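You operate a simulated robot arm through the tools that you are given. There is no shell and no other tool. Be economical: measure what you need, move in short steps, check, and stop when the job is done.

Carry out the task below with a simulated robot arm. There is one attempt and no reset: what you move stays moved.

JOB
Put the little carton marked "29 pcs" from the top of the grey table on the check mat and the little carton labelled "26 pcs" on the back of the camera table. Fetch the purple ring from the top of the grey table and set it in the inside of the yellow crate with flaps. Stack the yellow roll of tape from the top of the dark bench on top of the black roll of tape. Open the lower desk drawer, take the orange ring and leave it on the floor of the lower desk drawer, then shut the drawer. Take the small carton and leave it on the top of the wooden bench. Open the upper drawer, fetch the marked beige housing and set it in the inside of the upper drawer, then shut the drawer. Put the closed beige housing on the top of the wooden bench away in the inside of the large purple bin. Take the blue bar on the top of the wooden bench and put it away on the top of the dark bench. Press the desk off button three times. Take the carton from the back of the camera table and put it on the top of the green-topped table. Do these in any order. Set down upright: small carton.
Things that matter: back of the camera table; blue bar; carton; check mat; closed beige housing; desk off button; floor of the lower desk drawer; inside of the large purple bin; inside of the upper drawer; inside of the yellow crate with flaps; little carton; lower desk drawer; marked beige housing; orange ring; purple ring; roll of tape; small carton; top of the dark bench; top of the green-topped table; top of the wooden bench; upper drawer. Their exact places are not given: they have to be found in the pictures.

The check looks at the end state, three seconds after you hand in, the way a careful person would. Anything else that was tipped, shoved, dropped, spilled or broken makes it a failure.

ROBOT AND FRAMES
A 7-joint arm with a vacuum gripper on a trunk, on a base that drives. Base frame: it is fixed to the floor where the robot stands at the start and does not move with it; the origin is under the middle of the robot, x ahead of it, y to its left, z up; the surface under the hand at the start is at about z = 0.82. Lengths are in m, angles in degrees, forces in N, time in s.
Its first joint turns from -166.0 to 166.0 degrees. Places, roughly: back of the camera table (54x20 cm) [2.64, 2.42, 0.9]; blue bar (8x3x3 cm) [-3.9, -0.7, 0.9]; carton [2.5, 2.5, 1]; check mat (26x18 cm) [2.86, 2.74, 0.9]; closed beige housing [-3, -0.75, 1]; desk off button [-4.1, -2.7, 1.1]; floor of the lower desk drawer [-3.7, -2.7, 0.7]; inside of the large purple bin (15x20 cm) [-4.64, 1, 1.1]; inside of the upper drawer [-3.1, -0.9, 0.7]; inside of the yellow crate with flaps [-4, 0.9, 0.9]; little carton [0.5, 0.25, 0.75]; lower desk drawer [-3.5, -2.7, 0.7]; marked beige housing [-2, -0.75, 1]; orange ring (6x6x3 cm) [-1.4, -0.7, 0.9]; purple ring (6x6x3 cm) [0.5, 0, 0.8]; roll of tape [-1.5, -0.75, 1]; small carton (16x8x9 cm) [-2.3, -0.7, 0.9]; top of the dark bench [-1.7, -0.6, 0.9]; top of the green-topped table [3.5, 4.4, 0.9]; top of the wooden bench [-3.4, -1, 0.9]; upper drawer [-3.1, -0.8, 0.7]. Payload 1.06 kg.
Tool frame: the origin (TCP) lies in the middle of the cups' lips, and z points out of the cups. The gripper has 1 cup of 0.024 m across, covering 0.024 by 0.024 m (tool x, y); the bellows give 0.008 m. With the vacuum on, a cup seals on a smooth face that it is pressed against (1 to 4 N); it does not hold porous or soft things. The pull reaches 23 N.
Orientation is told as [roll, pitch, yaw] about the base's x, y, z axes, in that order, counted from this pose: with the cups facing straight down, the tool's x points along the base's -x, its y along +y and its z along -z.

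CONTROLS
- The arm moves only by the tool step_arm. Its argument "motion" is a list that holds one entry, the list of rows, each a list of 7 numbers: the shift along the tool's x, y, z in m, then the turn, a rotation vector about the tool's x, y, z in degrees, then the vacuum: 1 switches it on, -1 off. In form: [[[tx, ty, tz, wx, wy, wz, vac], ...]]. A call has 1 to 12 rows; each row shifts and turns the commanded pose from where the row before left it, along the tool's axes as they then stand. A row lasts 0.2 s, in which the tool goes at most 0.05 m and 8.6 degrees; a call with a longer step from one row to the next is refused whole, and so is a gripper value outside its range. Where a pose cannot be reached the arm comes as near as it can. A force on the tool above 40 N (or 10 N above the force at the start of the call, whichever is more), or a blocked arm, ends the call early, and 0.2 s more pass. The pull builds up within a second once a cup has sealed. Time passes only in rows, and 0.2 s behind the last, so rows that do not move give it time. The reply holds the time, the measured pose of the TCP, the force on the tool along the base axes and the pull of the vacuum, in the units named above and with some noise, with the torque about the TCP (base axes, N m) and any sound that the robot's microphone picked up.
- Cameras (640 x 400 px; columns grow to the right, rows downward): "scene" is now at [0.1764, 0.1782, 1.4741]; the picture's right is [-0.39, -0.92, 0.00], its down [-0.64, 0.27, -0.72] and it looks along [0.66, -0.28, -0.70] (base axes); focal length 250 px, centre (320, 200). "wrist" rides on the gripper at [0.078, 0.019, -0.096] in the tool frame; the picture's right is [-0.24, 0.97, 0.00], its down [-0.71, -0.17, -0.69] and it looks along [-0.67, -0.16, 0.73] (tool axes); focal length 243 px, centre (320, 200).
- camera(camera): a new picture of that camera. It takes no simulated time.
- drive_base(legs): drives the robot by 1 to 6 legs, each [ahead, left, turn to the left] in m, m and degrees, along the robot's own axes; the way and the turn of a leg run together, so that a leg with both is an arc; at most 1.5 m and 180 degrees a leg. The arm and the cameras ride along, it lands a little off, and it stops where it bumps. It gives what a move gives.
- pan_tilt(pan, tilt): turns the head with the scene camera to pan (to the left, within 120 degrees either way) and tilt (down, from -29 to 69), counted from straight ahead of the robot. It gives what a move gives.
- locate(camera, pixels): for up to 12 pixels [column, row] of the newest picture of that camera ("zoom" is the newest enlarged one), the place [x, y, z] in the base frame of the surface seen there, good to about 0.002 m. It takes no simulated time.
- close_up(camera, box): a new picture of the part [left, top, right, bottom] of that camera's present view, enlarged. It takes no simulated time.
- job_done(): hands the job in; it is judged then, once.

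Keep the steps short. Do not move on a guess: measure, check each grasp and each placing, and mend mistakes. In all there are 385 turns and 360 pictures (those below and enlarged ones count). Leave the vacuum off and the arm clear of the work at the hand-in unless told otherwise, and finish with a single line.

The tools are called after ">>>" as name(argument=value, ...) on one line, values as JSON. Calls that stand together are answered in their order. step_arm: Moves the arm, as the interface text tells. Its arguments: {"type":"object","properties":{"motion":{"type":"array","items":{"type":"array","items":{"type":"array","items":{"type":"number"}}}}},"required":["motion"]} The other tools are called the same way: drive_base (legs) drives the base; pan_tilt (pan, tilt) turns the head that bears the scene camera; camera (camera) takes a picture; locate (camera, pixels) gives the place of the surface under pixels of a picture; close_up (camera, box) takes an enlarged picture of a part of a camera's view; job_done () hands the job in.

At the start:

```text
time_s: 0.0
position: [0.589, -0.0185, 1.1414]
orientation: [-0.1, 0.0, -0.1]
contact_force: [-0.3, 0.5, 0.2]
moment: [0.01, -0.03, -0.01]
pull: 0.0
robot x, y, heading: [0.001, -0.0012, -0.0]
head pan, tilt: [-23.2, 44.3]
```

scene: 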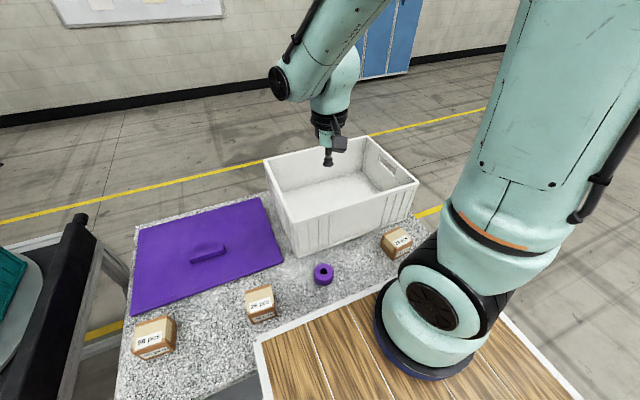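
wrist: 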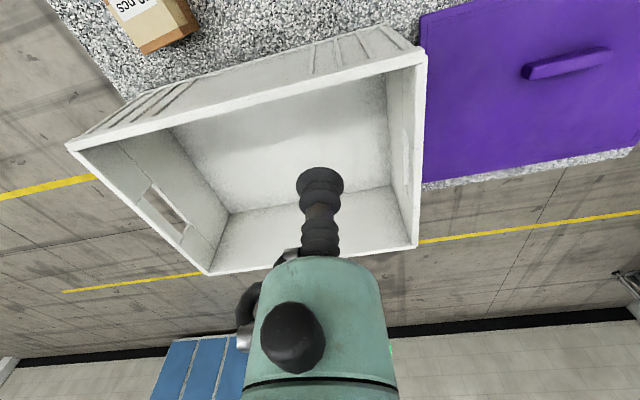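

I see three little cartons at about (155,338), (260,303), (397,242) and the purple ring at (323,273). I will enlarge to read the labels.

>>> close_up(camera="scene", box=[120, 260, 300, 372])

>>> close_up(camera="scene", box=[300, 210, 420, 285])

>>> locate(camera="scene", pixels=[[153, 324], [258, 292], [395, 235], [323, 272], [315, 267], [331, 268], [324, 285], [205, 250]])

```text
3.56 times, centred on (210, 316) of scene
```

zoom: 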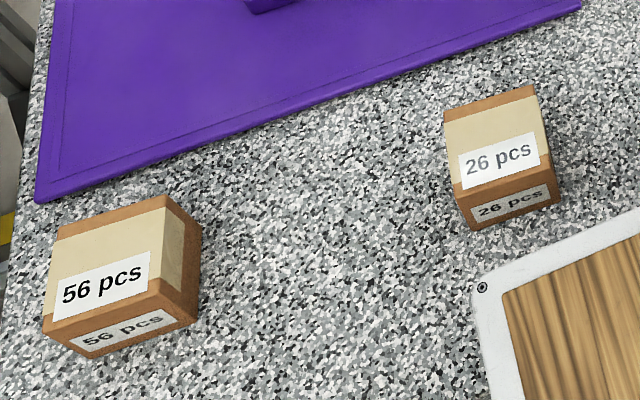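

```text
5.33 times, centred on (360, 248) of scene
```

zoom: 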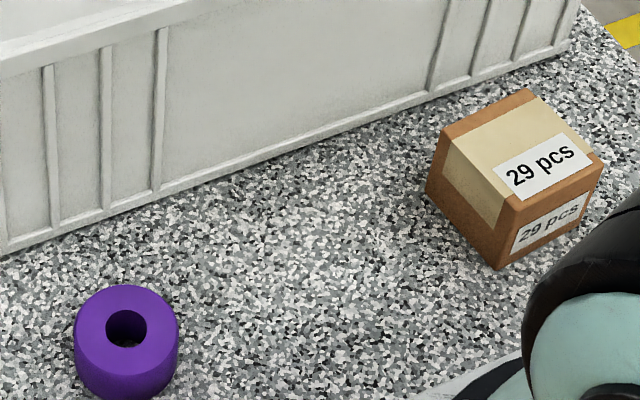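

```text
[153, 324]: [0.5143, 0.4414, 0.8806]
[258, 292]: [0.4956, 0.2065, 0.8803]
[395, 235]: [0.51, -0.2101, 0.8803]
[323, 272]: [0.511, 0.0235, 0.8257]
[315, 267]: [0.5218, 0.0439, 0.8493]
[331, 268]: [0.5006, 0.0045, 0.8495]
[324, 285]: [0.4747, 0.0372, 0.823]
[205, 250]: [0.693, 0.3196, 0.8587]
```

The label reads "29 pcs" at right, "26 pcs" in the middle. Now I'll measure the ring's hole on the zoom.

>>> locate(camera="zoom", pixels=[[78, 328], [178, 328], [127, 288], [127, 365], [107, 328], [146, 328], [127, 312], [127, 345], [127, 330], [250, 300], [30, 390], [90, 350]])

>>> close_up(camera="scene", box=[303, 258, 343, 290])

```text
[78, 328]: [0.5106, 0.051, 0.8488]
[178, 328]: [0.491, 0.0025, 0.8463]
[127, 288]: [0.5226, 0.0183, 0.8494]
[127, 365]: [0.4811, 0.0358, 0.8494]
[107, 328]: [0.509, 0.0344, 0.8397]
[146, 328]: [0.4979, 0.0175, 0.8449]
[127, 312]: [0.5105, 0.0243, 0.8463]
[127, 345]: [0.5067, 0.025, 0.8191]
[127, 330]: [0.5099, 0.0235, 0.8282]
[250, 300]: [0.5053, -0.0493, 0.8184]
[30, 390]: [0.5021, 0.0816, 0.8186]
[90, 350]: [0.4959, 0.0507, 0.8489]
```

```text
12.50 times, centred on (323, 274) of scene
```

zoom: 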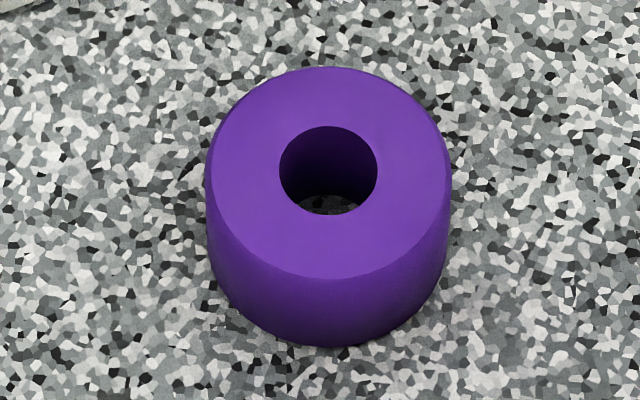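

The ring has a through hole, centre near (0.502, 0.027), top at 0.849. Now the exact top corners of the 29 carton.

>>> close_up(camera="scene", box=[372, 220, 422, 262])

>>> locate(camera="scene", pixels=[[265, 160], [300, 256], [417, 186], [397, 228], [385, 238], [407, 237], [395, 248]])

```text
9.52 times, centred on (397, 241) of scene
```

zoom: 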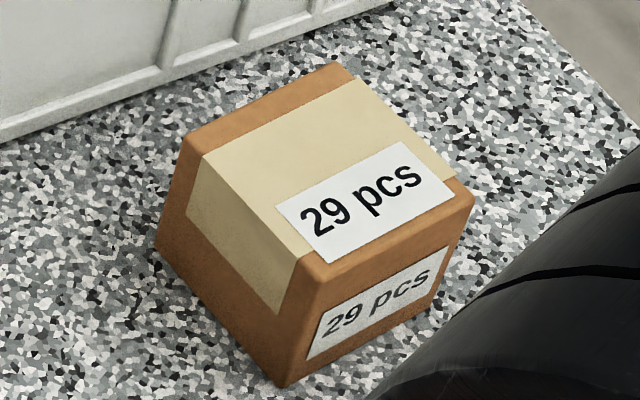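

```text
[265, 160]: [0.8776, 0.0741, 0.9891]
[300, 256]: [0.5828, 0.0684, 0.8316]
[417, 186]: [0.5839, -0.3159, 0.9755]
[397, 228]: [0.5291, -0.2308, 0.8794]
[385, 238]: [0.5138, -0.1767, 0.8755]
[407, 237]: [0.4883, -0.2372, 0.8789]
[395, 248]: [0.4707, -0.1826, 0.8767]
```

Locating the centre of the top and the four corners on the zoom.

>>> locate(camera="zoom", pixels=[[322, 165], [195, 145], [340, 70], [465, 195], [315, 258]])

>>> step_arm(motion=[[[0.04, -0.03, 0, 0, 0, 0, -1], [0.039, -0.03, 0, 0, 0, 0, -1], [0, -0.049, 0, 0, 0, 0, -1], [0, -0.049, 0, 0, 0, 0, -1], [0, -0.034, 0, 0, 0, 0, -1], [0, 0, 0.049, 0, 0, 0, -1], [0, 0, 0.049, 0, 0, 0, -1]]])

```text
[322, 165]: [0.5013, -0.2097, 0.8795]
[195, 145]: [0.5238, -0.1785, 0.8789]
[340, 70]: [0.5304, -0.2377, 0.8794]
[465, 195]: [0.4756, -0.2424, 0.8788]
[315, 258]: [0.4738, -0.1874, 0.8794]
```

```text
time_s: 1.6
position: [0.51, -0.2134, 1.041]
orientation: [0.0, -0.1, 0.0]
contact_force: [-0.8, -1.3, 0.0]
moment: [0.0, -0.07, 0.03]
pull: 0.1
robot x, y, heading: [0.0002, -0.0026, -0.1]
head pan, tilt: [-23.2, 44.3]
```

TCP is above the carton at 1.041; lowering to just above the top (0.879), then pressing gently with vacuum.

>>> step_arm(motion=[[[0.009, 0.003, 0.04, 0, 0, 0, -1], [0, 0, 0.049, 0, 0, 0, -1], [0, 0, 0.049, 0, 0, 0, 1], [0, 0, 0.018, 0, 0, 0, 1], [0, 0, 0.006, 0, 0, 0, 1], [0, 0, 0.003, 0, 0, 0, 1], [0, 0, 0, 0, 0, 0, 1], [0, 0, 0, 0, 0, 0, 1], [0, 0, 0, 0, 0, 0, 1]]])

```text
time_s: 3.6
position: [0.5015, -0.2082, 0.8774]
orientation: [0.1, 0.0, -0.1]
contact_force: [0.5, 0.2, -0.1]
moment: [0.03, -0.02, 0.0]
pull: 22.8
robot x, y, heading: [0.0036, 0.002, 0.0]
head pan, tilt: [-23.2, 44.3]
```

Sealed at 22.8 N. Lifting, then looking toward the camera table at the front left.

>>> step_arm(motion=[[[0, 0, -0.03, 0, 0, 0, 1], [0, 0, -0.049, 0, 0, 0, 1], [0, 0, -0.049, 0, 0, 0, 1], [0, 0, -0.049, 0, 0, 0, 1], [0, 0, -0.049, 0, 0, 0, 1], [0, 0, -0.04, 0, 0, 0, 1]]])

>>> pan_tilt(pan=45, tilt=20)

>>> camera(camera="scene")

```text
time_s: 5.0
position: [0.5026, -0.2085, 1.1441]
orientation: [0.0, 0.0, -0.1]
contact_force: [0.2, -0.3, -0.9]
moment: [0.0, 0.01, 0.0]
pull: 23.0
robot x, y, heading: [-0.0001, -0.0001, -0.1]
head pan, tilt: [-23.2, 44.3]
```

```text
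time_s: 6.4
position: [0.5033, -0.2073, 1.1423]
orientation: [-0.1, 0.0, 0.1]
contact_force: [0.3, -1.1, -1.8]
moment: [-0.01, 0.04, -0.03]
pull: 22.7
robot x, y, heading: [0.0001, -0.0021, 0.0]
head pan, tilt: [45.0, 20.0]
```

```text
353 pictures are left
```

scene: 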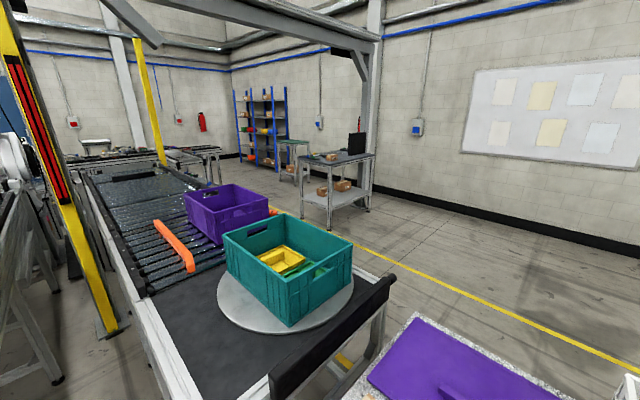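

Measuring obstacle edges: conveyor end, floor marks, and the distant tables.

>>> locate(camera="scene", pixels=[[392, 275], [265, 385], [170, 395], [90, 190], [180, 170], [330, 235], [370, 210], [345, 158], [373, 157], [300, 160], [415, 315], [340, 365]])

>>> close_up(camera="scene", box=[220, 80, 400, 240])

>>> pan_tilt(pan=-45, tilt=25)

>>> camera(camera="scene")

```text
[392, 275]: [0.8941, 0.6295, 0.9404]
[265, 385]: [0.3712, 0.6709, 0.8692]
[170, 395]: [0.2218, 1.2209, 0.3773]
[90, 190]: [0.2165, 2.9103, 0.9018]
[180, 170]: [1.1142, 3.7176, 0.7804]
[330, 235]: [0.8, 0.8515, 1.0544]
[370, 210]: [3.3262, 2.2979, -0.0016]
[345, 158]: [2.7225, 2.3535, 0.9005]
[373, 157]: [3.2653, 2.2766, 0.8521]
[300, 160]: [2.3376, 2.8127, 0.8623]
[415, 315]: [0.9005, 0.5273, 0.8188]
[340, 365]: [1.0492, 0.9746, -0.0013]
```

```text
2.50 times, centred on (310, 160) of scene
```

zoom: 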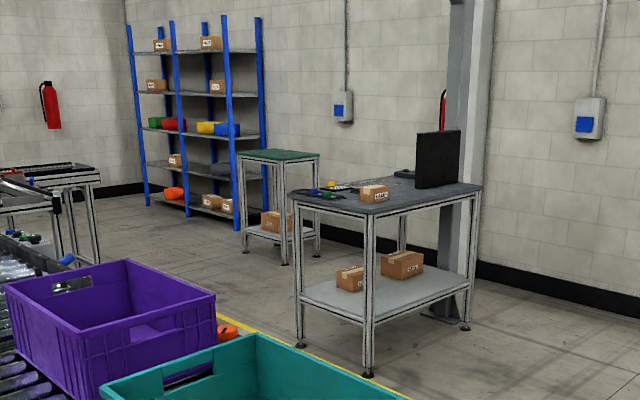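

```text
time_s: 8.0
position: [0.5036, -0.2079, 1.1413]
orientation: [0.1, 0.0, 0.0]
contact_force: [-0.4, 0.3, -1.3]
moment: [0.04, 0.01, -0.01]
pull: 23.3
robot x, y, heading: [-0.0022, -0.0016, -0.0]
head pan, tilt: [-45.0, 25.0]
```

```text
351 pictures are left
```

scene: 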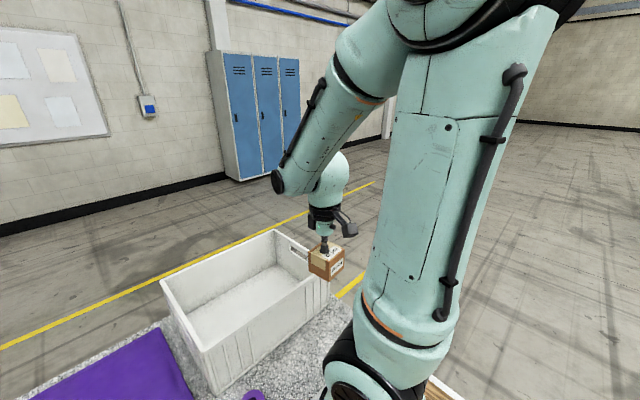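

The right side is free floor. I drive back, right, around the grey table and ahead, then left toward the camera table, carrying the carton.

>>> drive_base(legs=[[-0.3, 0, 0], [0, -1.1, 0], [1.4, 0, 0], [0.6, 0, 0], [0, 1.0, 0], [0, 0.9, 90]])

>>> pan_tilt(pan=-30, tilt=25)

>>> camera(camera="scene")

```text
time_s: 34.1
position: [1.39, 0.9482, 1.1421]
orientation: [0.0, 0.0, 90.1]
contact_force: [0.1, 0.6, -0.7]
moment: [0.01, 0.04, -0.04]
pull: 22.7
robot x, y, heading: [1.1866, 0.4452, 89.8]
head pan, tilt: [-45.0, 25.0]
stopped in leg 6: the robot was blocked; the commanded pose is now the measured one
```

```text
time_s: 34.9
position: [1.3904, 0.9465, 1.1427]
orientation: [-0.1, 0.0, 90.1]
contact_force: [0.2, -0.5, -2.1]
moment: [0.01, 0.05, 0.02]
pull: 22.9
robot x, y, heading: [1.1804, 0.4459, 90.2]
head pan, tilt: [-30.0, 25.0]
```

```text
350 pictures are left
```

scene: 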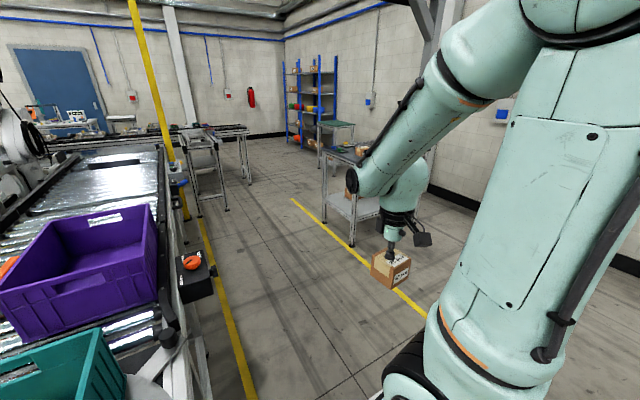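

The arc bent leftwards and the base stopped against the grey table's far side. I keep to straight legs: right away from it and ahead toward the camera table.

>>> drive_base(legs=[[0, -1.45, 0], [0.75, 0, 0]])

>>> pan_tilt(pan=15, tilt=35)

>>> camera(camera="scene")

```text
time_s: 45.7
position: [2.8312, 1.7034, 1.1414]
orientation: [-0.1, 0.0, 89.7]
contact_force: [-0.1, 0.1, -2.6]
moment: [0.03, 0.02, 0.01]
pull: 22.6
robot x, y, heading: [2.6197, 1.2004, 89.7]
head pan, tilt: [-30.0, 25.0]
```

```text
time_s: 46.8
position: [2.8315, 1.7024, 1.1419]
orientation: [0.0, 0.0, 89.8]
contact_force: [0.2, 0.2, -2.0]
moment: [0.01, 0.04, 0.02]
pull: 22.6
robot x, y, heading: [2.6219, 1.2014, 90.0]
head pan, tilt: [15.0, 35.0]
```

```text
349 pictures are left
```

scene: 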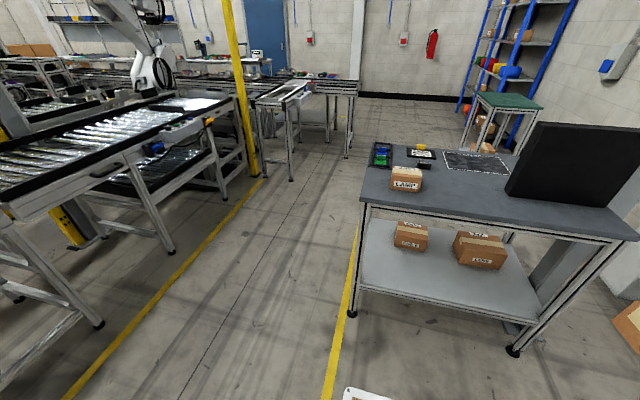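

>>> close_up(camera="scene", box=[340, 90, 640, 280])

>>> locate(camera="scene", pixels=[[362, 200], [630, 240], [375, 143], [410, 174], [445, 153], [508, 155], [512, 175], [445, 172], [505, 190], [540, 120], [480, 163], [600, 205]])

```text
2.11 times, centred on (490, 185) of scene
```

zoom: 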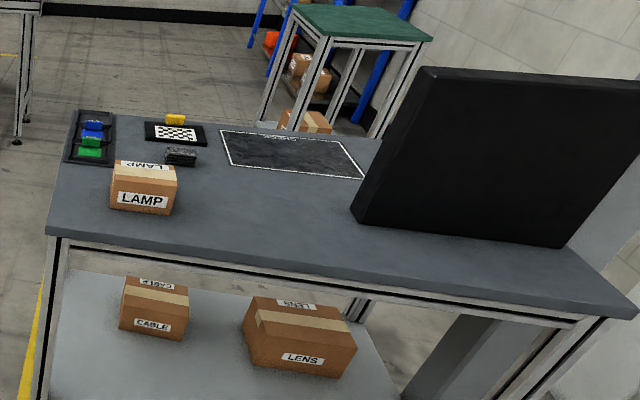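

```text
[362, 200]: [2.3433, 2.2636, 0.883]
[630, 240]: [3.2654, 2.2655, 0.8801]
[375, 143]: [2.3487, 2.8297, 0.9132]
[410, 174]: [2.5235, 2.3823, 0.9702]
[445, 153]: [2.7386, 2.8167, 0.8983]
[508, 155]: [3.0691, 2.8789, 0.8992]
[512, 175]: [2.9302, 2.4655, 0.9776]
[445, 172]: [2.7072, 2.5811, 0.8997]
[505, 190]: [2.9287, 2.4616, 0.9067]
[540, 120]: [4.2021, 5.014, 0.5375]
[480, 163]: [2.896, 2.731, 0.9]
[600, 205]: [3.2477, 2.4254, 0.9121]
```

The check mat is the white-bordered black mat at (480,163), (2.90,2.73,0.90); LAMP carton sits at (2.52,2.40). I drive a bit closer and look.

>>> drive_base(legs=[[0.5, 0, 0]])

>>> pan_tilt(pan=-10, tilt=45)

>>> camera(camera="scene")

```text
time_s: 49.8
position: [2.8326, 2.1981, 1.1426]
orientation: [0.0, 0.1, 89.8]
contact_force: [-0.1, 0.2, -2.2]
moment: [-0.02, 0.02, -0.01]
pull: 23.1
robot x, y, heading: [2.6217, 1.6958, 89.9]
head pan, tilt: [15.0, 35.0]
```

```text
time_s: 50.6
position: [2.8341, 2.1993, 1.1431]
orientation: [0.0, 0.0, 89.8]
contact_force: [-0.4, 0.2, -2.5]
moment: [0.01, -0.01, -0.01]
pull: 23.1
robot x, y, heading: [2.6249, 1.6976, 90.1]
head pan, tilt: [-10.0, 45.0]
```

```text
347 pictures are left
```

scene: 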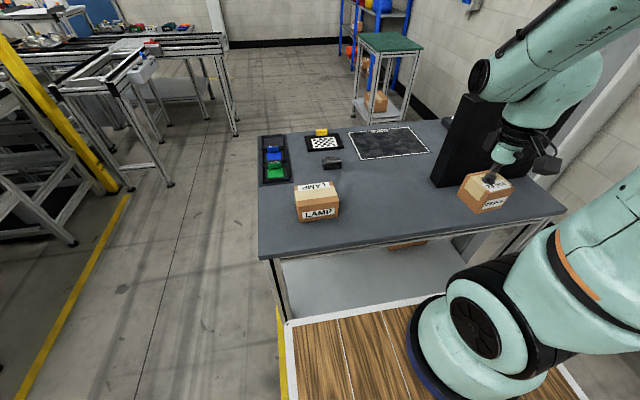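

>>> locate(camera="scene", pixels=[[288, 327], [400, 304], [262, 258], [353, 133], [408, 128], [429, 151], [363, 159], [437, 178], [470, 95], [324, 198], [300, 190], [331, 183]])

```text
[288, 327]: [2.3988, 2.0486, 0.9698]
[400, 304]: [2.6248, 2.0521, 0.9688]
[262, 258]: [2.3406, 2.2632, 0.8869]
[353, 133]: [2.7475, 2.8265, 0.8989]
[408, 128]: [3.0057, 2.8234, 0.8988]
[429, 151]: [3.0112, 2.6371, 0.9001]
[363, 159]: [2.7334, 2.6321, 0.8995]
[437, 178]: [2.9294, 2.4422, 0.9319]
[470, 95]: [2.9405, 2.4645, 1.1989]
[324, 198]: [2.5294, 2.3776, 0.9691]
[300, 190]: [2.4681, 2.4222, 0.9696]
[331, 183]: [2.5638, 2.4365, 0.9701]
```

Deck front is 0.355 m ahead of the robot's middle; the table edge is at y 2.263. I shift the carton left past the monitor edge (x 2.93), and drive 0.15 ahead.

>>> step_arm(motion=[[[0, 0.049, 0, 0, 0, 0, 1], [0, 0.049, 0, 0, 0, 0, 1]]])

>>> drive_base(legs=[[0.14, 0, 0]])

>>> step_arm(motion=[[[-0.049, 0, 0, 0, 0, 0, 1], [-0.049, 0, 0, 0, 0, 0, 1], [-0.049, 0, 0, 0, 0, 0, 1], [-0.049, 0, 0, 0, 0, 0, 1], [-0.049, 0, 0, 0, 0, 0, 1], [-0.049, 0, 0, 0, 0, 0, 1], [-0.049, 0, 0, 0, 0, 0, 1], [-0.03, -0.03, 0, 0, 0, 0, 1], [0, -0.04, 0.03, 0, 0, 0, 1]]])

>>> camera(camera="scene")

```text
time_s: 51.2
position: [2.7355, 2.1989, 1.1426]
orientation: [0.0, 0.0, 89.7]
contact_force: [-0.9, -0.5, -1.1]
moment: [0.01, 0.02, -0.01]
pull: 22.9
robot x, y, heading: [2.6209, 1.6999, 89.6]
head pan, tilt: [-10.0, 45.0]
```

```text
time_s: 52.6
position: [2.7346, 2.3414, 1.1424]
orientation: [0.1, 0.0, 89.9]
contact_force: [0.0, -0.1, -0.7]
moment: [0.02, 0.03, 0.0]
pull: 23.3
robot x, y, heading: [2.6207, 1.8404, 90.2]
head pan, tilt: [-10.0, 45.0]
```

```text
time_s: 54.6
position: [2.8045, 2.7141, 1.1116]
orientation: [0.0, -0.1, 90.0]
contact_force: [0.1, -0.1, -0.5]
moment: [-0.02, 0.0, 0.0]
pull: 22.8
robot x, y, heading: [2.6268, 1.8406, 89.9]
head pan, tilt: [-10.0, 45.0]
```

```text
346 pictures are left
```

scene: 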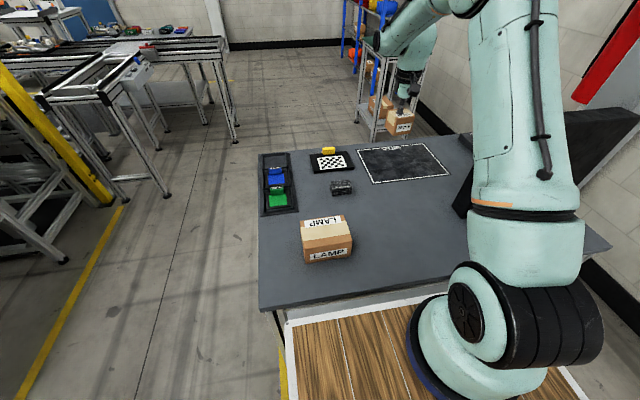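

Now lower over the mat to (2.85, 2.73); carton height is 0.061, so TCP ends near 0.960.

>>> step_arm(motion=[[[-0.016, -0.045, 0, 0, 0, 0, 1], [0, 0, 0.049, 0, 0, 0, 1], [0, 0, 0.049, 0, 0, 0, 1], [0, 0, 0.04, 0, 0, 0, 1], [0, 0, 0.01, 0, 0, 0, 1], [0, 0, 0.004, 0, 0, 0, 1], [0, 0, 0, 0, 0, 0, 1]]])

>>> camera(camera="scene")

```text
time_s: 56.2
position: [2.8497, 2.7297, 0.9607]
orientation: [0.0, 0.0, 89.9]
contact_force: [0.3, -0.9, -0.6]
moment: [0.0, 0.02, -0.02]
pull: 23.0
robot x, y, heading: [2.623, 1.8395, 89.9]
head pan, tilt: [-10.0, 45.0]
```

```text
345 pictures are left
```

scene: 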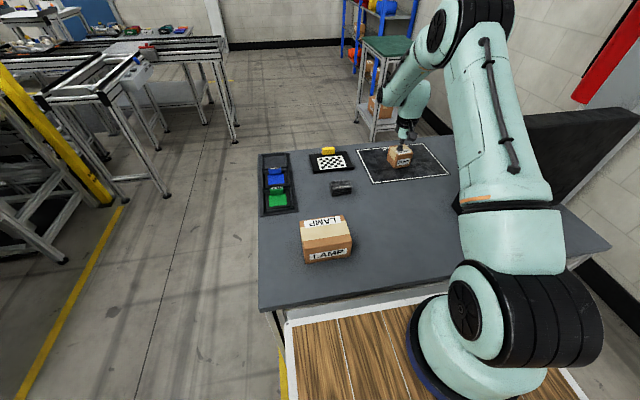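

The carton hangs just over the mat. A little lower, release, wait, and rise.

>>> step_arm(motion=[[[0, 0, 0.003, 0, 0, 0, 1], [0, 0, 0, 0, 0, 0, -1], [0, 0, 0, 0, 0, 0, -1], [0, 0, 0, 0, 0, 0, -1], [0, 0, -0.01, 0, 0, 0, -1], [0, 0, -0.04, 0, 0, 0, -1], [0, 0, -0.049, 0, 0, 0, -1], [0, 0, -0.049, 0, 0, 0, -1], [0, 0.04, -0.02, 0, 0, 0, -1], [0.04, 0.03, 0, 0, 0, 0, -1], [0.045, 0.01, 0, 0, 0, 0, -1], [0.045, 0, 0, 0, 0, 0, -1]]])

>>> camera(camera="scene")

```text
time_s: 58.8
position: [2.7685, 2.5998, 1.1237]
orientation: [-0.1, 0.1, 90.0]
contact_force: [-1.1, 0.3, 0.0]
moment: [0.0, -0.02, -0.04]
pull: 0.1
robot x, y, heading: [2.627, 1.8411, 90.0]
head pan, tilt: [-10.0, 45.0]
```

```text
344 pictures are left
```

scene: 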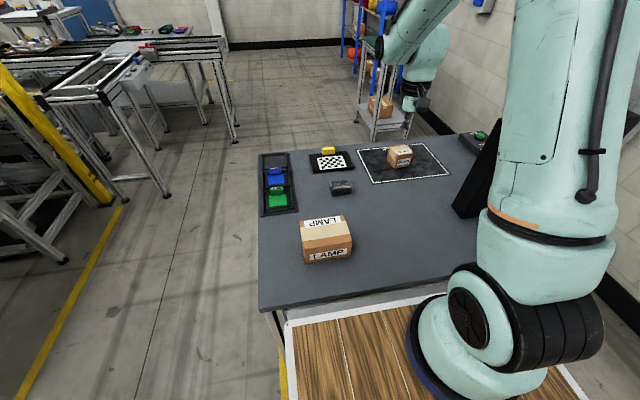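

The 29 carton stands on the mat. Next is the LAMP carton for the green table; I measure its top.

>>> close_up(camera="scene", box=[290, 205, 370, 270])

>>> locate(camera="scene", pixels=[[302, 221], [342, 217], [349, 235], [304, 241], [326, 229]])

```text
6.15 times, centred on (330, 238) of scene
```

zoom: 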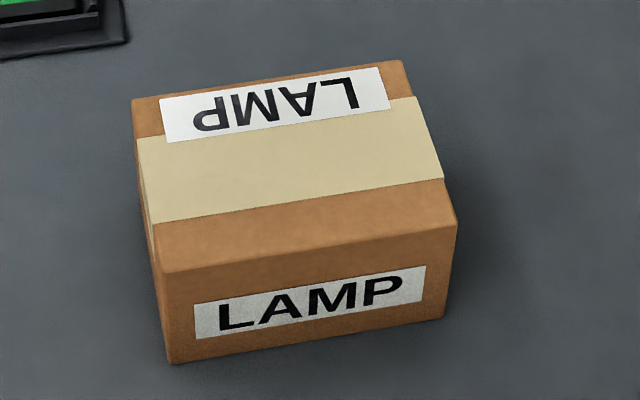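

```text
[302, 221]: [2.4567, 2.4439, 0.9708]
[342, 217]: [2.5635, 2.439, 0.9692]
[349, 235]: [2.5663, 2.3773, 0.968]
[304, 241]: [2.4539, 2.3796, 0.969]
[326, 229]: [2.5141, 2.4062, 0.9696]
```

Top centre (2.511, 2.408), z 0.9695. Moving over it, down, and grasping.

>>> step_arm(motion=[[[0.032, 0.035, 0, 0, 0, 0, -1], [0.032, 0.037, 0, 0, 0, 0, -1], [0.032, 0.037, 0, 0, 0, 0, -1], [0.032, 0.037, 0, 0, 0, 0, -1], [0.032, 0.037, 0, 0, 0, 0, -1], [0.032, 0.037, 0, 0, 0, 0, -1], [0, 0.037, 0.04, 0, 0, 0, -1], [0, 0, 0.049, 0, 0, 0, -1], [0, 0, 0.045, 0, 0, 0, 1], [0, 0, 0.012, 0, 0, 0, 1]]])

>>> step_arm(motion=[[[0, 0, 0.006, 0, 0, 0, 1], [0, 0, 0.003, 0, 0, 0, 1], [0, 0, 0.002, 0, 0, 0, 1], [0, 0, 0, 0, 0, 0, 1], [0, 0, 0, 0, 0, 0, 1], [0, 0, 0, 0, 0, 0, 1]]])

```text
refused: row 7 steps farther than a row can; nothing moved
```

```text
time_s: 60.2
position: [2.769, 2.5972, 1.1133]
orientation: [0.0, 0.1, 89.9]
contact_force: [-0.9, 0.0, 0.4]
moment: [0.0, 0.04, -0.01]
pull: 0.0
robot x, y, heading: [2.6211, 1.8331, 90.0]
head pan, tilt: [-10.0, 45.0]
```

The first batch was refused (diagonal row too long); the tool only went 1 cm down in free air. Redo with shorter rows.

>>> step_arm(motion=[[[0.03, 0.037, 0, 0, 0, 0, -1], [0.03, 0.037, 0, 0, 0, 0, -1], [0.032, 0.037, 0, 0, 0, 0, -1], [0.032, 0.037, 0, 0, 0, 0, -1], [0.032, 0.037, 0, 0, 0, 0, -1], [0.033, 0.037, 0, 0, 0, 0, -1], [0, 0.036, 0, 0, 0, 0, -1], [0, 0, 0.045, 0, 0, 0, -1], [0, 0, 0.045, 0, 0, 0, -1], [0, 0, 0.045, 0, 0, 0, 1]]])

```text
time_s: 62.4
position: [2.5122, 2.4098, 0.9789]
orientation: [0.0, 0.0, 89.9]
contact_force: [-0.2, 0.4, 0.0]
moment: [0.04, -0.01, 0.0]
pull: 0.1
robot x, y, heading: [2.6223, 1.8395, 90.0]
head pan, tilt: [-10.0, 45.0]
```

At 0.979, 9 mm above. Press gently.

>>> step_arm(motion=[[[0, 0, 0.006, 0, 0, 0, 1], [0, 0, 0.005, 0, 0, 0, 1], [0, 0, 0, 0, 0, 0, 1], [0, 0, 0, 0, 0, 0, 1], [0, 0, 0, 0, 0, 0, 1], [0, 0, 0, 0, 0, 0, 1]]])

```text
time_s: 63.8
position: [2.5104, 2.4109, 0.9677]
orientation: [0.0, 0.0, 89.8]
contact_force: [-1.1, 1.0, 1.5]
moment: [0.01, -0.04, -0.02]
pull: 22.7
robot x, y, heading: [2.6237, 1.8366, 90.1]
head pan, tilt: [-10.0, 45.0]
```

Held. Lifting, then back, left around the camera table, and ahead to the green table.

>>> step_arm(motion=[[[0, 0, -0.03, 0, 0, 0, 1], [0, 0, -0.049, 0, 0, 0, 1], [0, 0, -0.049, 0, 0, 0, 1], [0, 0, -0.049, 0, 0, 0, 1], [0.03, -0.03, 0, 0, 0, 0, 1]]])

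>>> drive_base(legs=[[-0.3, 0, 0], [0, 0.85, 0], [1.4, 0, 0]])

>>> pan_tilt(pan=-45, tilt=30)

>>> camera(camera="scene")

```text
time_s: 65.0
position: [2.5417, 2.3798, 1.1466]
orientation: [0.0, 0.0, 89.9]
contact_force: [-0.8, -0.1, -2.9]
moment: [-0.02, -0.01, -0.01]
pull: 23.1
robot x, y, heading: [2.6203, 1.838, 89.9]
head pan, tilt: [-10.0, 45.0]
```

```text
time_s: 77.8
position: [1.6446, 3.4667, 1.1454]
orientation: [0.0, 0.1, 91.2]
contact_force: [0.2, 0.5, -1.6]
moment: [-0.01, -0.02, 0.0]
pull: 23.1
robot x, y, heading: [1.7407, 2.925, 91.0]
head pan, tilt: [-10.0, 45.0]
```

```text
time_s: 78.8
position: [1.6452, 3.468, 1.1455]
orientation: [0.0, 0.0, 91.2]
contact_force: [0.4, -0.3, -0.7]
moment: [0.03, 0.02, 0.02]
pull: 22.7
robot x, y, heading: [1.7388, 2.9272, 91.4]
head pan, tilt: [-45.0, 30.0]
```

```text
342 pictures are left
```

scene: 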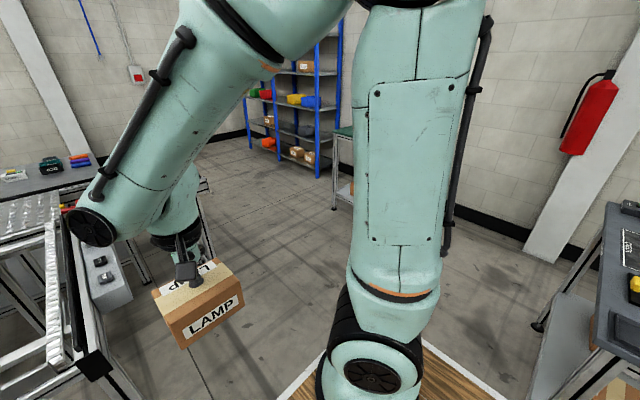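

The path ahead is free. Ahead 0.6, then turn right by 45° and look at the green table.

>>> drive_base(legs=[[0.3, -0.1, 0], [0.3, -0.2, 0], [0, 0, -45]])

>>> pan_tilt(pan=15, tilt=30)

>>> camera(camera="scene")

```text
time_s: 84.9
position: [2.3434, 3.9792, 1.1457]
orientation: [0.0, 0.1, 45.6]
contact_force: [-0.5, 0.5, -2.2]
moment: [-0.01, -0.03, -0.03]
pull: 23.0
robot x, y, heading: [2.0213, 3.5336, 45.5]
head pan, tilt: [-45.0, 30.0]
```

```text
time_s: 86.2
position: [2.3434, 3.9788, 1.1449]
orientation: [0.0, 0.0, 45.5]
contact_force: [0.2, -0.2, -2.0]
moment: [-0.01, -0.03, 0.04]
pull: 22.8
robot x, y, heading: [2.0216, 3.5319, 45.6]
head pan, tilt: [15.0, 30.0]
```

```text
341 pictures are left
```

scene: 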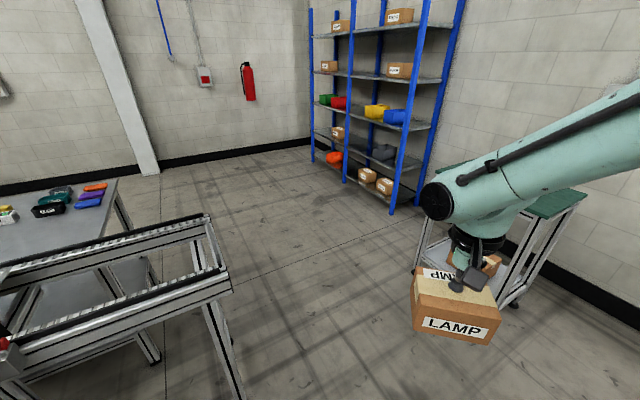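

>>> locate(camera="scene", pixels=[[573, 197], [560, 208], [540, 210], [455, 165], [415, 270], [514, 302], [545, 207], [580, 190]])

```text
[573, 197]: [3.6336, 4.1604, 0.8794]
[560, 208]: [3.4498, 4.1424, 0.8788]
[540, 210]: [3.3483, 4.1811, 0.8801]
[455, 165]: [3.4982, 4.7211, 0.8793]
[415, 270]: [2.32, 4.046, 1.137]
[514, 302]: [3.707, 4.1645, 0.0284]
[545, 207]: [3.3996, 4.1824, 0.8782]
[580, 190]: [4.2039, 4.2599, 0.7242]
```

Green top at z 0.88, roughly x 3.25–3.75, y 4.14–4.7. I face +x and approach its west side.

>>> drive_base(legs=[[0, 0, -45.5], [0.3, 0.4, 0], [0.33, 0.43, 0]])

>>> pan_tilt(pan=15, tilt=35)

>>> camera(camera="scene")

```text
time_s: 93.9
position: [3.1769, 4.4671, 1.1459]
orientation: [0.0, 0.0, 1.1]
contact_force: [-0.6, -0.1, -1.2]
moment: [-0.04, 0.01, -0.02]
pull: 22.8
robot x, y, heading: [2.6359, 4.3755, 1.1]
head pan, tilt: [15.0, 30.0]
```

```text
time_s: 94.6
position: [3.1772, 4.4688, 1.1458]
orientation: [0.0, 0.0, 1.1]
contact_force: [0.2, -0.1, -2.3]
moment: [0.01, -0.02, -0.03]
pull: 22.3
robot x, y, heading: [2.6365, 4.3773, 1.2]
head pan, tilt: [15.0, 35.0]
```

```text
340 pictures are left
```

scene: 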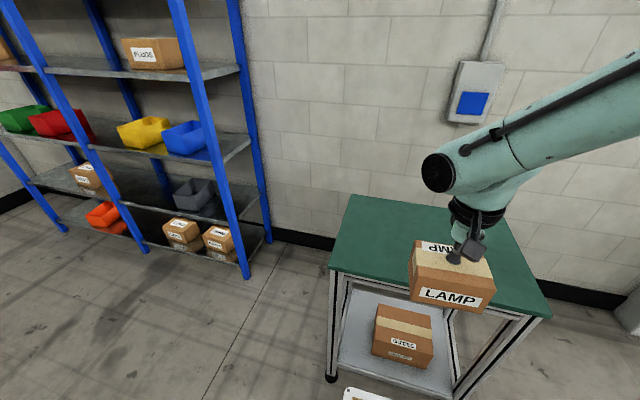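

>>> locate(camera="scene", pixels=[[333, 263], [545, 313], [354, 198], [390, 240]])

>>> step_arm(motion=[[[-0.049, 0, 0, 0, 0, 0, 1], [-0.049, 0, 0, 0, 0, 0, 1], [-0.049, 0, 0, 0, 0, 0, 1], [-0.049, 0, 0, 0, 0, 0, 1], [-0.049, 0, 0, 0, 0, 0, 1]]])

```text
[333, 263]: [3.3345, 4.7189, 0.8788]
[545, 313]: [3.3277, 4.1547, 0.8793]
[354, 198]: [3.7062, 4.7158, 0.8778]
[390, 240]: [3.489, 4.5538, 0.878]
```

```text
time_s: 95.8
position: [3.4223, 4.4727, 1.1467]
orientation: [0.1, 0.0, 1.0]
contact_force: [0.2, -0.6, -1.5]
moment: [-0.01, -0.02, 0.03]
pull: 23.3
robot x, y, heading: [2.6328, 4.374, 1.2]
head pan, tilt: [15.0, 35.0]
```

Table top x 3.33–3.71, y 4.15–4.72. Carton height 0.070 → TCP about 0.948 at contact. Going a bit further and lowering.

>>> step_arm(motion=[[[-0.049, 0, 0, 0, 0, 0, 1], [-0.03, 0, 0.03, 0, 0, 0, 1], [0, 0, 0.049, 0, 0, 0, 1], [0, 0, 0.049, 0, 0, 0, 1], [0, 0, 0.045, 0, 0, 0, 1], [0, 0, 0.015, 0, 0, 0, 1], [0, 0, 0.007, 0, 0, 0, 1], [0, 0, 0.004, 0, 0, 0, 1], [0, 0, 0, 0, 0, 0, 1]]])

>>> camera(camera="scene")

```text
time_s: 97.8
position: [3.5027, 4.4734, 0.9484]
orientation: [0.0, -0.3, 1.1]
contact_force: [2.7, -3.6, 14.5]
moment: [0.02, 0.03, 0.04]
pull: 22.9
robot x, y, heading: [2.6353, 4.3766, 1.2]
head pan, tilt: [15.0, 35.0]
```

```text
339 pictures are left
```

scene: 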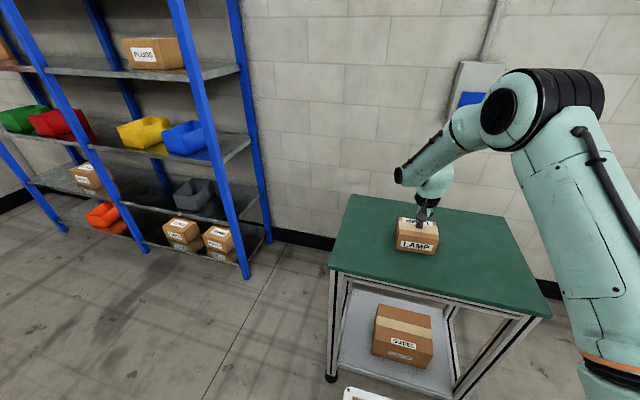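

It rests on the green top (force 14 N). Ease 3 mm, release, rise and retract.

>>> step_arm(motion=[[[0, 0, -0.002, 0, 0, 0, 1], [0, 0, 0, 0, 0, 0, -1], [0, 0, 0, 0, 0, 0, -1], [0, 0, 0, 0, 0, 0, -1], [0, 0, -0.01, 0, 0, 0, -1], [0, 0, -0.049, 0, 0, 0, -1], [0, 0, -0.049, 0, 0, 0, -1], [0, 0, -0.049, 0, 0, 0, -1], [0.049, 0, 0, 0, 0, 0, -1], [0.049, 0, 0, 0, 0, 0, -1], [0.049, 0, 0, 0, 0, 0, -1], [0.049, 0, 0, 0, 0, 0, -1]]])

>>> camera(camera="scene")

```text
time_s: 100.4
position: [3.3059, 4.4685, 1.106]
orientation: [0.0, 0.0, 1.2]
contact_force: [0.5, 0.7, -0.3]
moment: [-0.02, 0.02, 0.01]
pull: 0.1
robot x, y, heading: [2.6413, 4.3736, 1.5]
head pan, tilt: [15.0, 35.0]
```

```text
338 pictures are left
```

scene: 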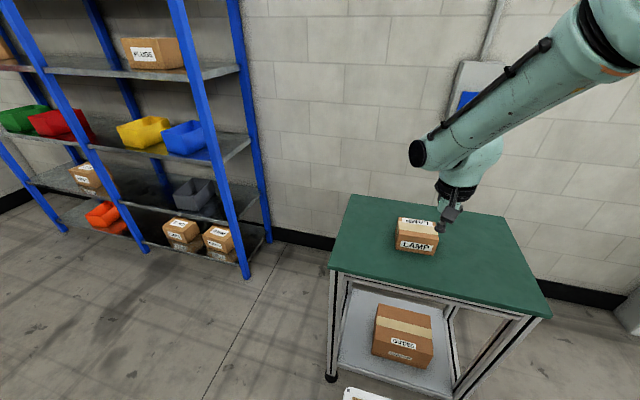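

LAMP is placed. Next, the 26 carton, reachable from the grey table's far side. Retract the arm and drive back along the aisle.

>>> step_arm(motion=[[[0.049, -0.03, -0.01, 0, 0, 0, -1], [0.049, -0.03, -0.01, 0, 0, 0, -1], [0.02, -0.03, 0, 0, 0, 0, -1]]])

>>> drive_base(legs=[[-0.8, -0.85, 0], [0, -1.2, 0], [0, -1.2, 0]])

```text
refused: row 1 steps farther than a row can; nothing moved
```

```text
time_s: 117.6
position: [2.5852, 1.2147, 1.1066]
orientation: [0.1, 0.0, 1.3]
contact_force: [-0.8, 0.2, 0.4]
moment: [-0.03, 0.03, -0.01]
pull: 0.1
robot x, y, heading: [1.9156, 1.1192, 1.3]
head pan, tilt: [15.0, 35.0]
```

The retract row was slightly too long and refused, but the drive passed clear (lowest point 1.1 m, items below 0.95). Now retract, turn around to face the grey table.

>>> step_arm(motion=[[[0.04, -0.02, -0.01, 0, 0, 0, -1], [0.04, -0.02, -0.01, 0, 0, 0, -1], [0.04, -0.02, -0.02, 0, 0, 0, -1]]])

>>> drive_base(legs=[[0, -0.6, 0], [0, 0, 90], [0, 0, 88.5]])

>>> pan_tilt(pan=0, tilt=35)

>>> camera(camera="scene")

```text
time_s: 118.4
position: [2.4664, 1.1519, 1.147]
orientation: [0.0, 0.0, 1.3]
contact_force: [-0.6, -0.4, -1.3]
moment: [-0.03, 0.02, 0.02]
pull: 0.0
robot x, y, heading: [1.9135, 1.1206, 1.5]
head pan, tilt: [15.0, 35.0]
```

```text
time_s: 129.4
position: [1.3805, 0.5047, 1.1475]
orientation: [0.0, -0.1, 179.6]
contact_force: [0.5, -0.6, 0.2]
moment: [-0.02, 0.02, 0.01]
pull: 0.1
robot x, y, heading: [1.9324, 0.5237, 179.6]
head pan, tilt: [15.0, 35.0]
```

```text
time_s: 130.2
position: [1.379, 0.505, 1.1483]
orientation: [0.1, 0.0, 179.6]
contact_force: [-0.5, 0.0, 0.2]
moment: [0.02, 0.0, -0.01]
pull: 0.0
robot x, y, heading: [1.9336, 0.5221, 179.5]
head pan, tilt: [0.0, 35.0]
```

```text
337 pictures are left
```

scene: 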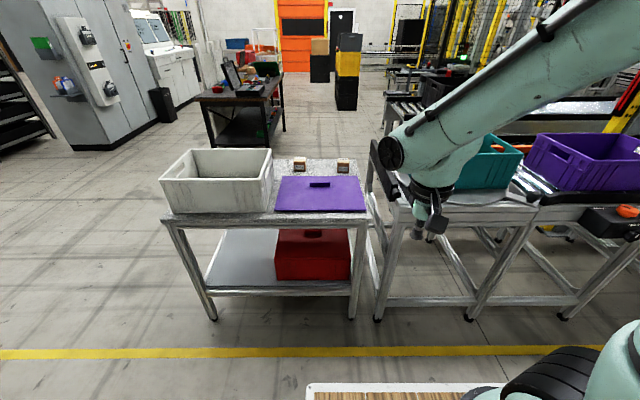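

Grey table with the cartons ahead. Measuring its edge, then approaching.

>>> locate(camera="scene", pixels=[[290, 215], [365, 212], [165, 215], [300, 162], [344, 163]])

>>> drive_base(legs=[[0.3, 0.32, 0], [0.2, 0, 0]])

>>> camera(camera="scene")

```text
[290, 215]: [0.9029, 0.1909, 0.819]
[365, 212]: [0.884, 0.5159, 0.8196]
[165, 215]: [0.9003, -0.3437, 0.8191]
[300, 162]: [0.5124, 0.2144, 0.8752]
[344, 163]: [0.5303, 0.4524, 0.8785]
```

```text
time_s: 134.0
position: [0.8739, 0.1764, 1.1478]
orientation: [0.0, -0.1, -179.9]
contact_force: [-1.2, -0.1, 0.2]
moment: [0.02, 0.0, 0.02]
pull: 0.1
robot x, y, heading: [1.4285, 0.2005, -179.6]
head pan, tilt: [0.0, 35.0]
```

```text
336 pictures are left
```

scene: 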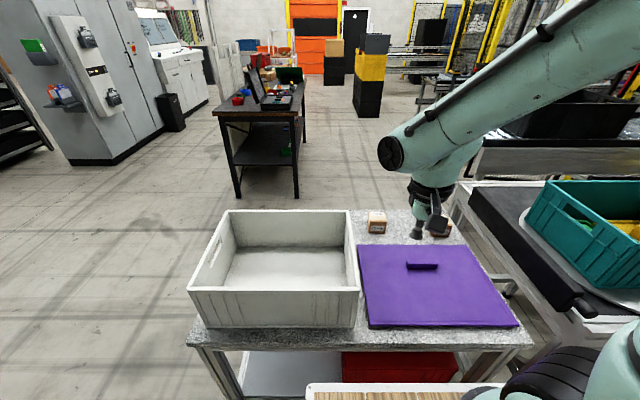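

>>> drive_base(legs=[[0.1, 0, 0]])

>>> close_up(camera="scene", box=[350, 190, 420, 250])

```text
time_s: 135.2
position: [0.773, 0.1756, 1.1479]
orientation: [0.0, -0.1, -179.8]
contact_force: [-0.6, 0.6, 1.0]
moment: [0.04, -0.03, 0.02]
pull: 0.1
robot x, y, heading: [1.3275, 0.1953, -179.7]
head pan, tilt: [0.0, 35.0]
```

```text
6.67 times, centred on (385, 220) of scene
```

zoom: 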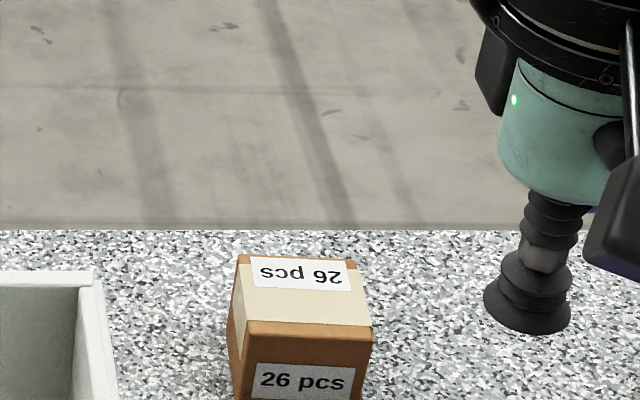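

>>> locate(camera="zoom", pixels=[[302, 298], [242, 260], [352, 263], [369, 330], [240, 330]])

```text
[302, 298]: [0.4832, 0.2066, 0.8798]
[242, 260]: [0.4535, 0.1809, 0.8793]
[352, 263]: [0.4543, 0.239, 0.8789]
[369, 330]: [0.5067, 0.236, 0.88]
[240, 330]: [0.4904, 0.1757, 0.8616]
```

Top centre (0.481, 0.208). Extend over it and lower to just above.

>>> step_arm(motion=[[[-0.048, -0.005, 0, 0, 0, 0, -1], [-0.048, -0.005, 0, 0, 0, 0, -1], [-0.048, -0.005, 0, 0, 0, 0, -1], [-0.048, -0.005, 0, 0, 0, 0, -1], [-0.048, -0.006, 0, 0, 0, 0, -1], [-0.048, -0.006, 0, 0, 0, 0, -1], [-0.004, 0, 0.048, 0, 0, 0, -1], [0, 0, 0.049, 0, 0, 0, -1], [0, 0, 0.049, 0, 0, 0, -1], [0, 0, 0.049, 0, 0, 0, -1], [0, 0, 0.049, 0, 0, 0, -1], [0, 0, 0.015, 0, 0, 0, 1]]])

```text
time_s: 137.8
position: [0.4804, 0.2077, 0.8894]
orientation: [0.0, -0.1, -179.8]
contact_force: [0.4, -0.1, 0.1]
moment: [0.03, 0.0, 0.0]
pull: 0.2
robot x, y, heading: [1.3258, 0.1967, -179.8]
head pan, tilt: [0.0, 35.0]
```

>>> step_arm(motion=[[[0, 0, 0.007, 0, 0, 0, 1], [0, 0, 0.005, 0, 0, 0, 1], [0, 0, 0, 0, 0, 0, 1], [0, 0, 0, 0, 0, 0, 1], [0, 0, 0, 0, 0, 0, 1], [0, 0, 0, 0, 0, 0, 1]]])

```text
time_s: 139.2
position: [0.4805, 0.2083, 0.8771]
orientation: [0.0, -0.1, -179.9]
contact_force: [2.3, 1.6, 3.2]
moment: [0.03, 0.01, 0.01]
pull: 22.9
robot x, y, heading: [1.3254, 0.1971, -179.9]
head pan, tilt: [0.0, 35.0]
```

Held (22.9 N). Lift, retract over the lid, and drive to the camera table.

>>> step_arm(motion=[[[0, 0, -0.03, 0, 0, 0, 1], [0, 0, -0.049, 0, 0, 0, 1], [0, 0, -0.049, 0, 0, 0, 1], [0, 0, -0.049, 0, 0, 0, 1], [0, 0, -0.049, 0, 0, 0, 1], [0, 0, -0.04, 0, 0, 0, 1], [0.049, 0, 0, 0, 0, 0, 1], [0.049, 0, 0, 0, 0, 0, 1], [0.049, 0, 0, 0, 0, 0, 1], [0.049, 0, 0, 0, 0, 0, 1], [0.049, 0, 0, 0, 0, 0, 1], [0.045, 0, 0, 0, 0, 0, 1]]])

>>> drive_base(legs=[[-0.6, 0, 0], [0, 0, -90], [0, -0.7, 0], [1.2, 0, 0]])

>>> pan_tilt(pan=10, tilt=45)

>>> camera(camera="scene")

```text
time_s: 141.8
position: [0.771, 0.2078, 1.14]
orientation: [0.0, 0.0, -180.0]
contact_force: [-0.3, -0.3, -2.1]
moment: [-0.01, -0.04, 0.0]
pull: 22.9
robot x, y, heading: [1.3229, 0.1968, -180.0]
head pan, tilt: [0.0, 35.0]
```

```text
time_s: 158.0
position: [2.6411, 1.9164, 1.1416]
orientation: [-0.1, -0.1, 89.5]
contact_force: [-0.9, 0.4, -2.1]
moment: [-0.02, 0.01, 0.02]
pull: 22.8
robot x, y, heading: [2.6296, 1.3619, 89.7]
head pan, tilt: [0.0, 35.0]
```

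```text
time_s: 158.7
position: [2.6423, 1.9175, 1.1406]
orientation: [0.0, 0.0, 89.5]
contact_force: [1.0, -0.2, -1.8]
moment: [0.02, 0.0, -0.02]
pull: 22.5
robot x, y, heading: [2.628, 1.3621, 90.0]
head pan, tilt: [10.0, 45.0]
```

```text
334 pictures are left
```

scene: 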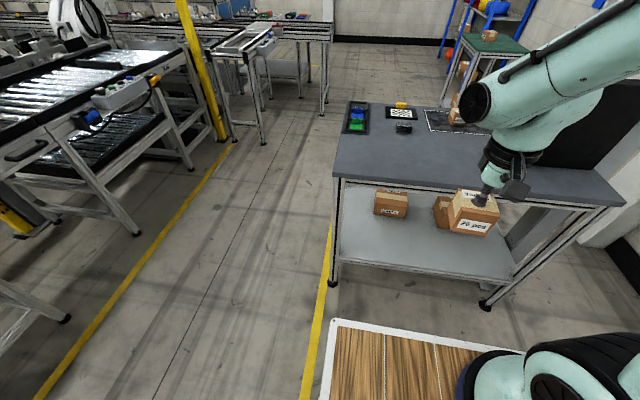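

Drive 0.4 ahead, then place at (2.62, 2.42) on the strip along this edge.

>>> drive_base(legs=[[0.4, 0, 0]])

>>> step_arm(motion=[[[-0.048, 0.01, 0, 0, 0, 0, 1], [-0.048, 0.01, 0, 0, 0, 0, 1], [0, 0, 0.049, 0, 0, 0, 1], [0, 0, 0.049, 0, 0, 0, 1], [0, 0, 0.049, 0, 0, 0, 1], [0, 0, 0.022, 0, 0, 0, 1]]])

>>> camera(camera="scene")

```text
time_s: 161.2
position: [2.6432, 2.3159, 1.1414]
orientation: [0.0, 0.0, 89.6]
contact_force: [-0.6, -0.8, -2.2]
moment: [-0.02, 0.01, 0.04]
pull: 23.0
robot x, y, heading: [2.6274, 1.7634, 89.7]
head pan, tilt: [10.0, 45.0]
```

```text
time_s: 162.6
position: [2.6266, 2.4121, 0.9702]
orientation: [-0.1, -0.1, 89.5]
contact_force: [0.2, 0.0, -0.6]
moment: [-0.01, -0.04, 0.0]
pull: 22.8
robot x, y, heading: [2.6326, 1.7606, 89.8]
head pan, tilt: [10.0, 45.0]
```

```text
333 pictures are left
```

scene: 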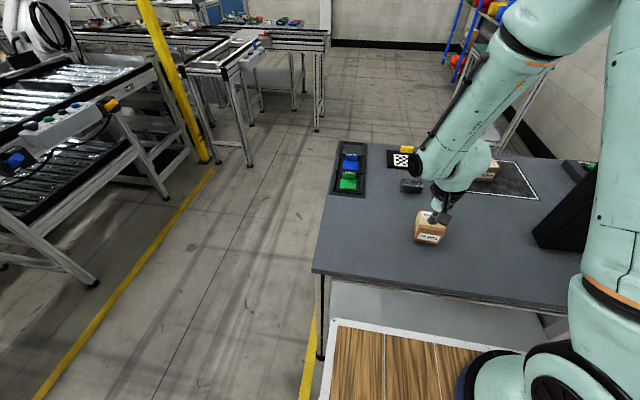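

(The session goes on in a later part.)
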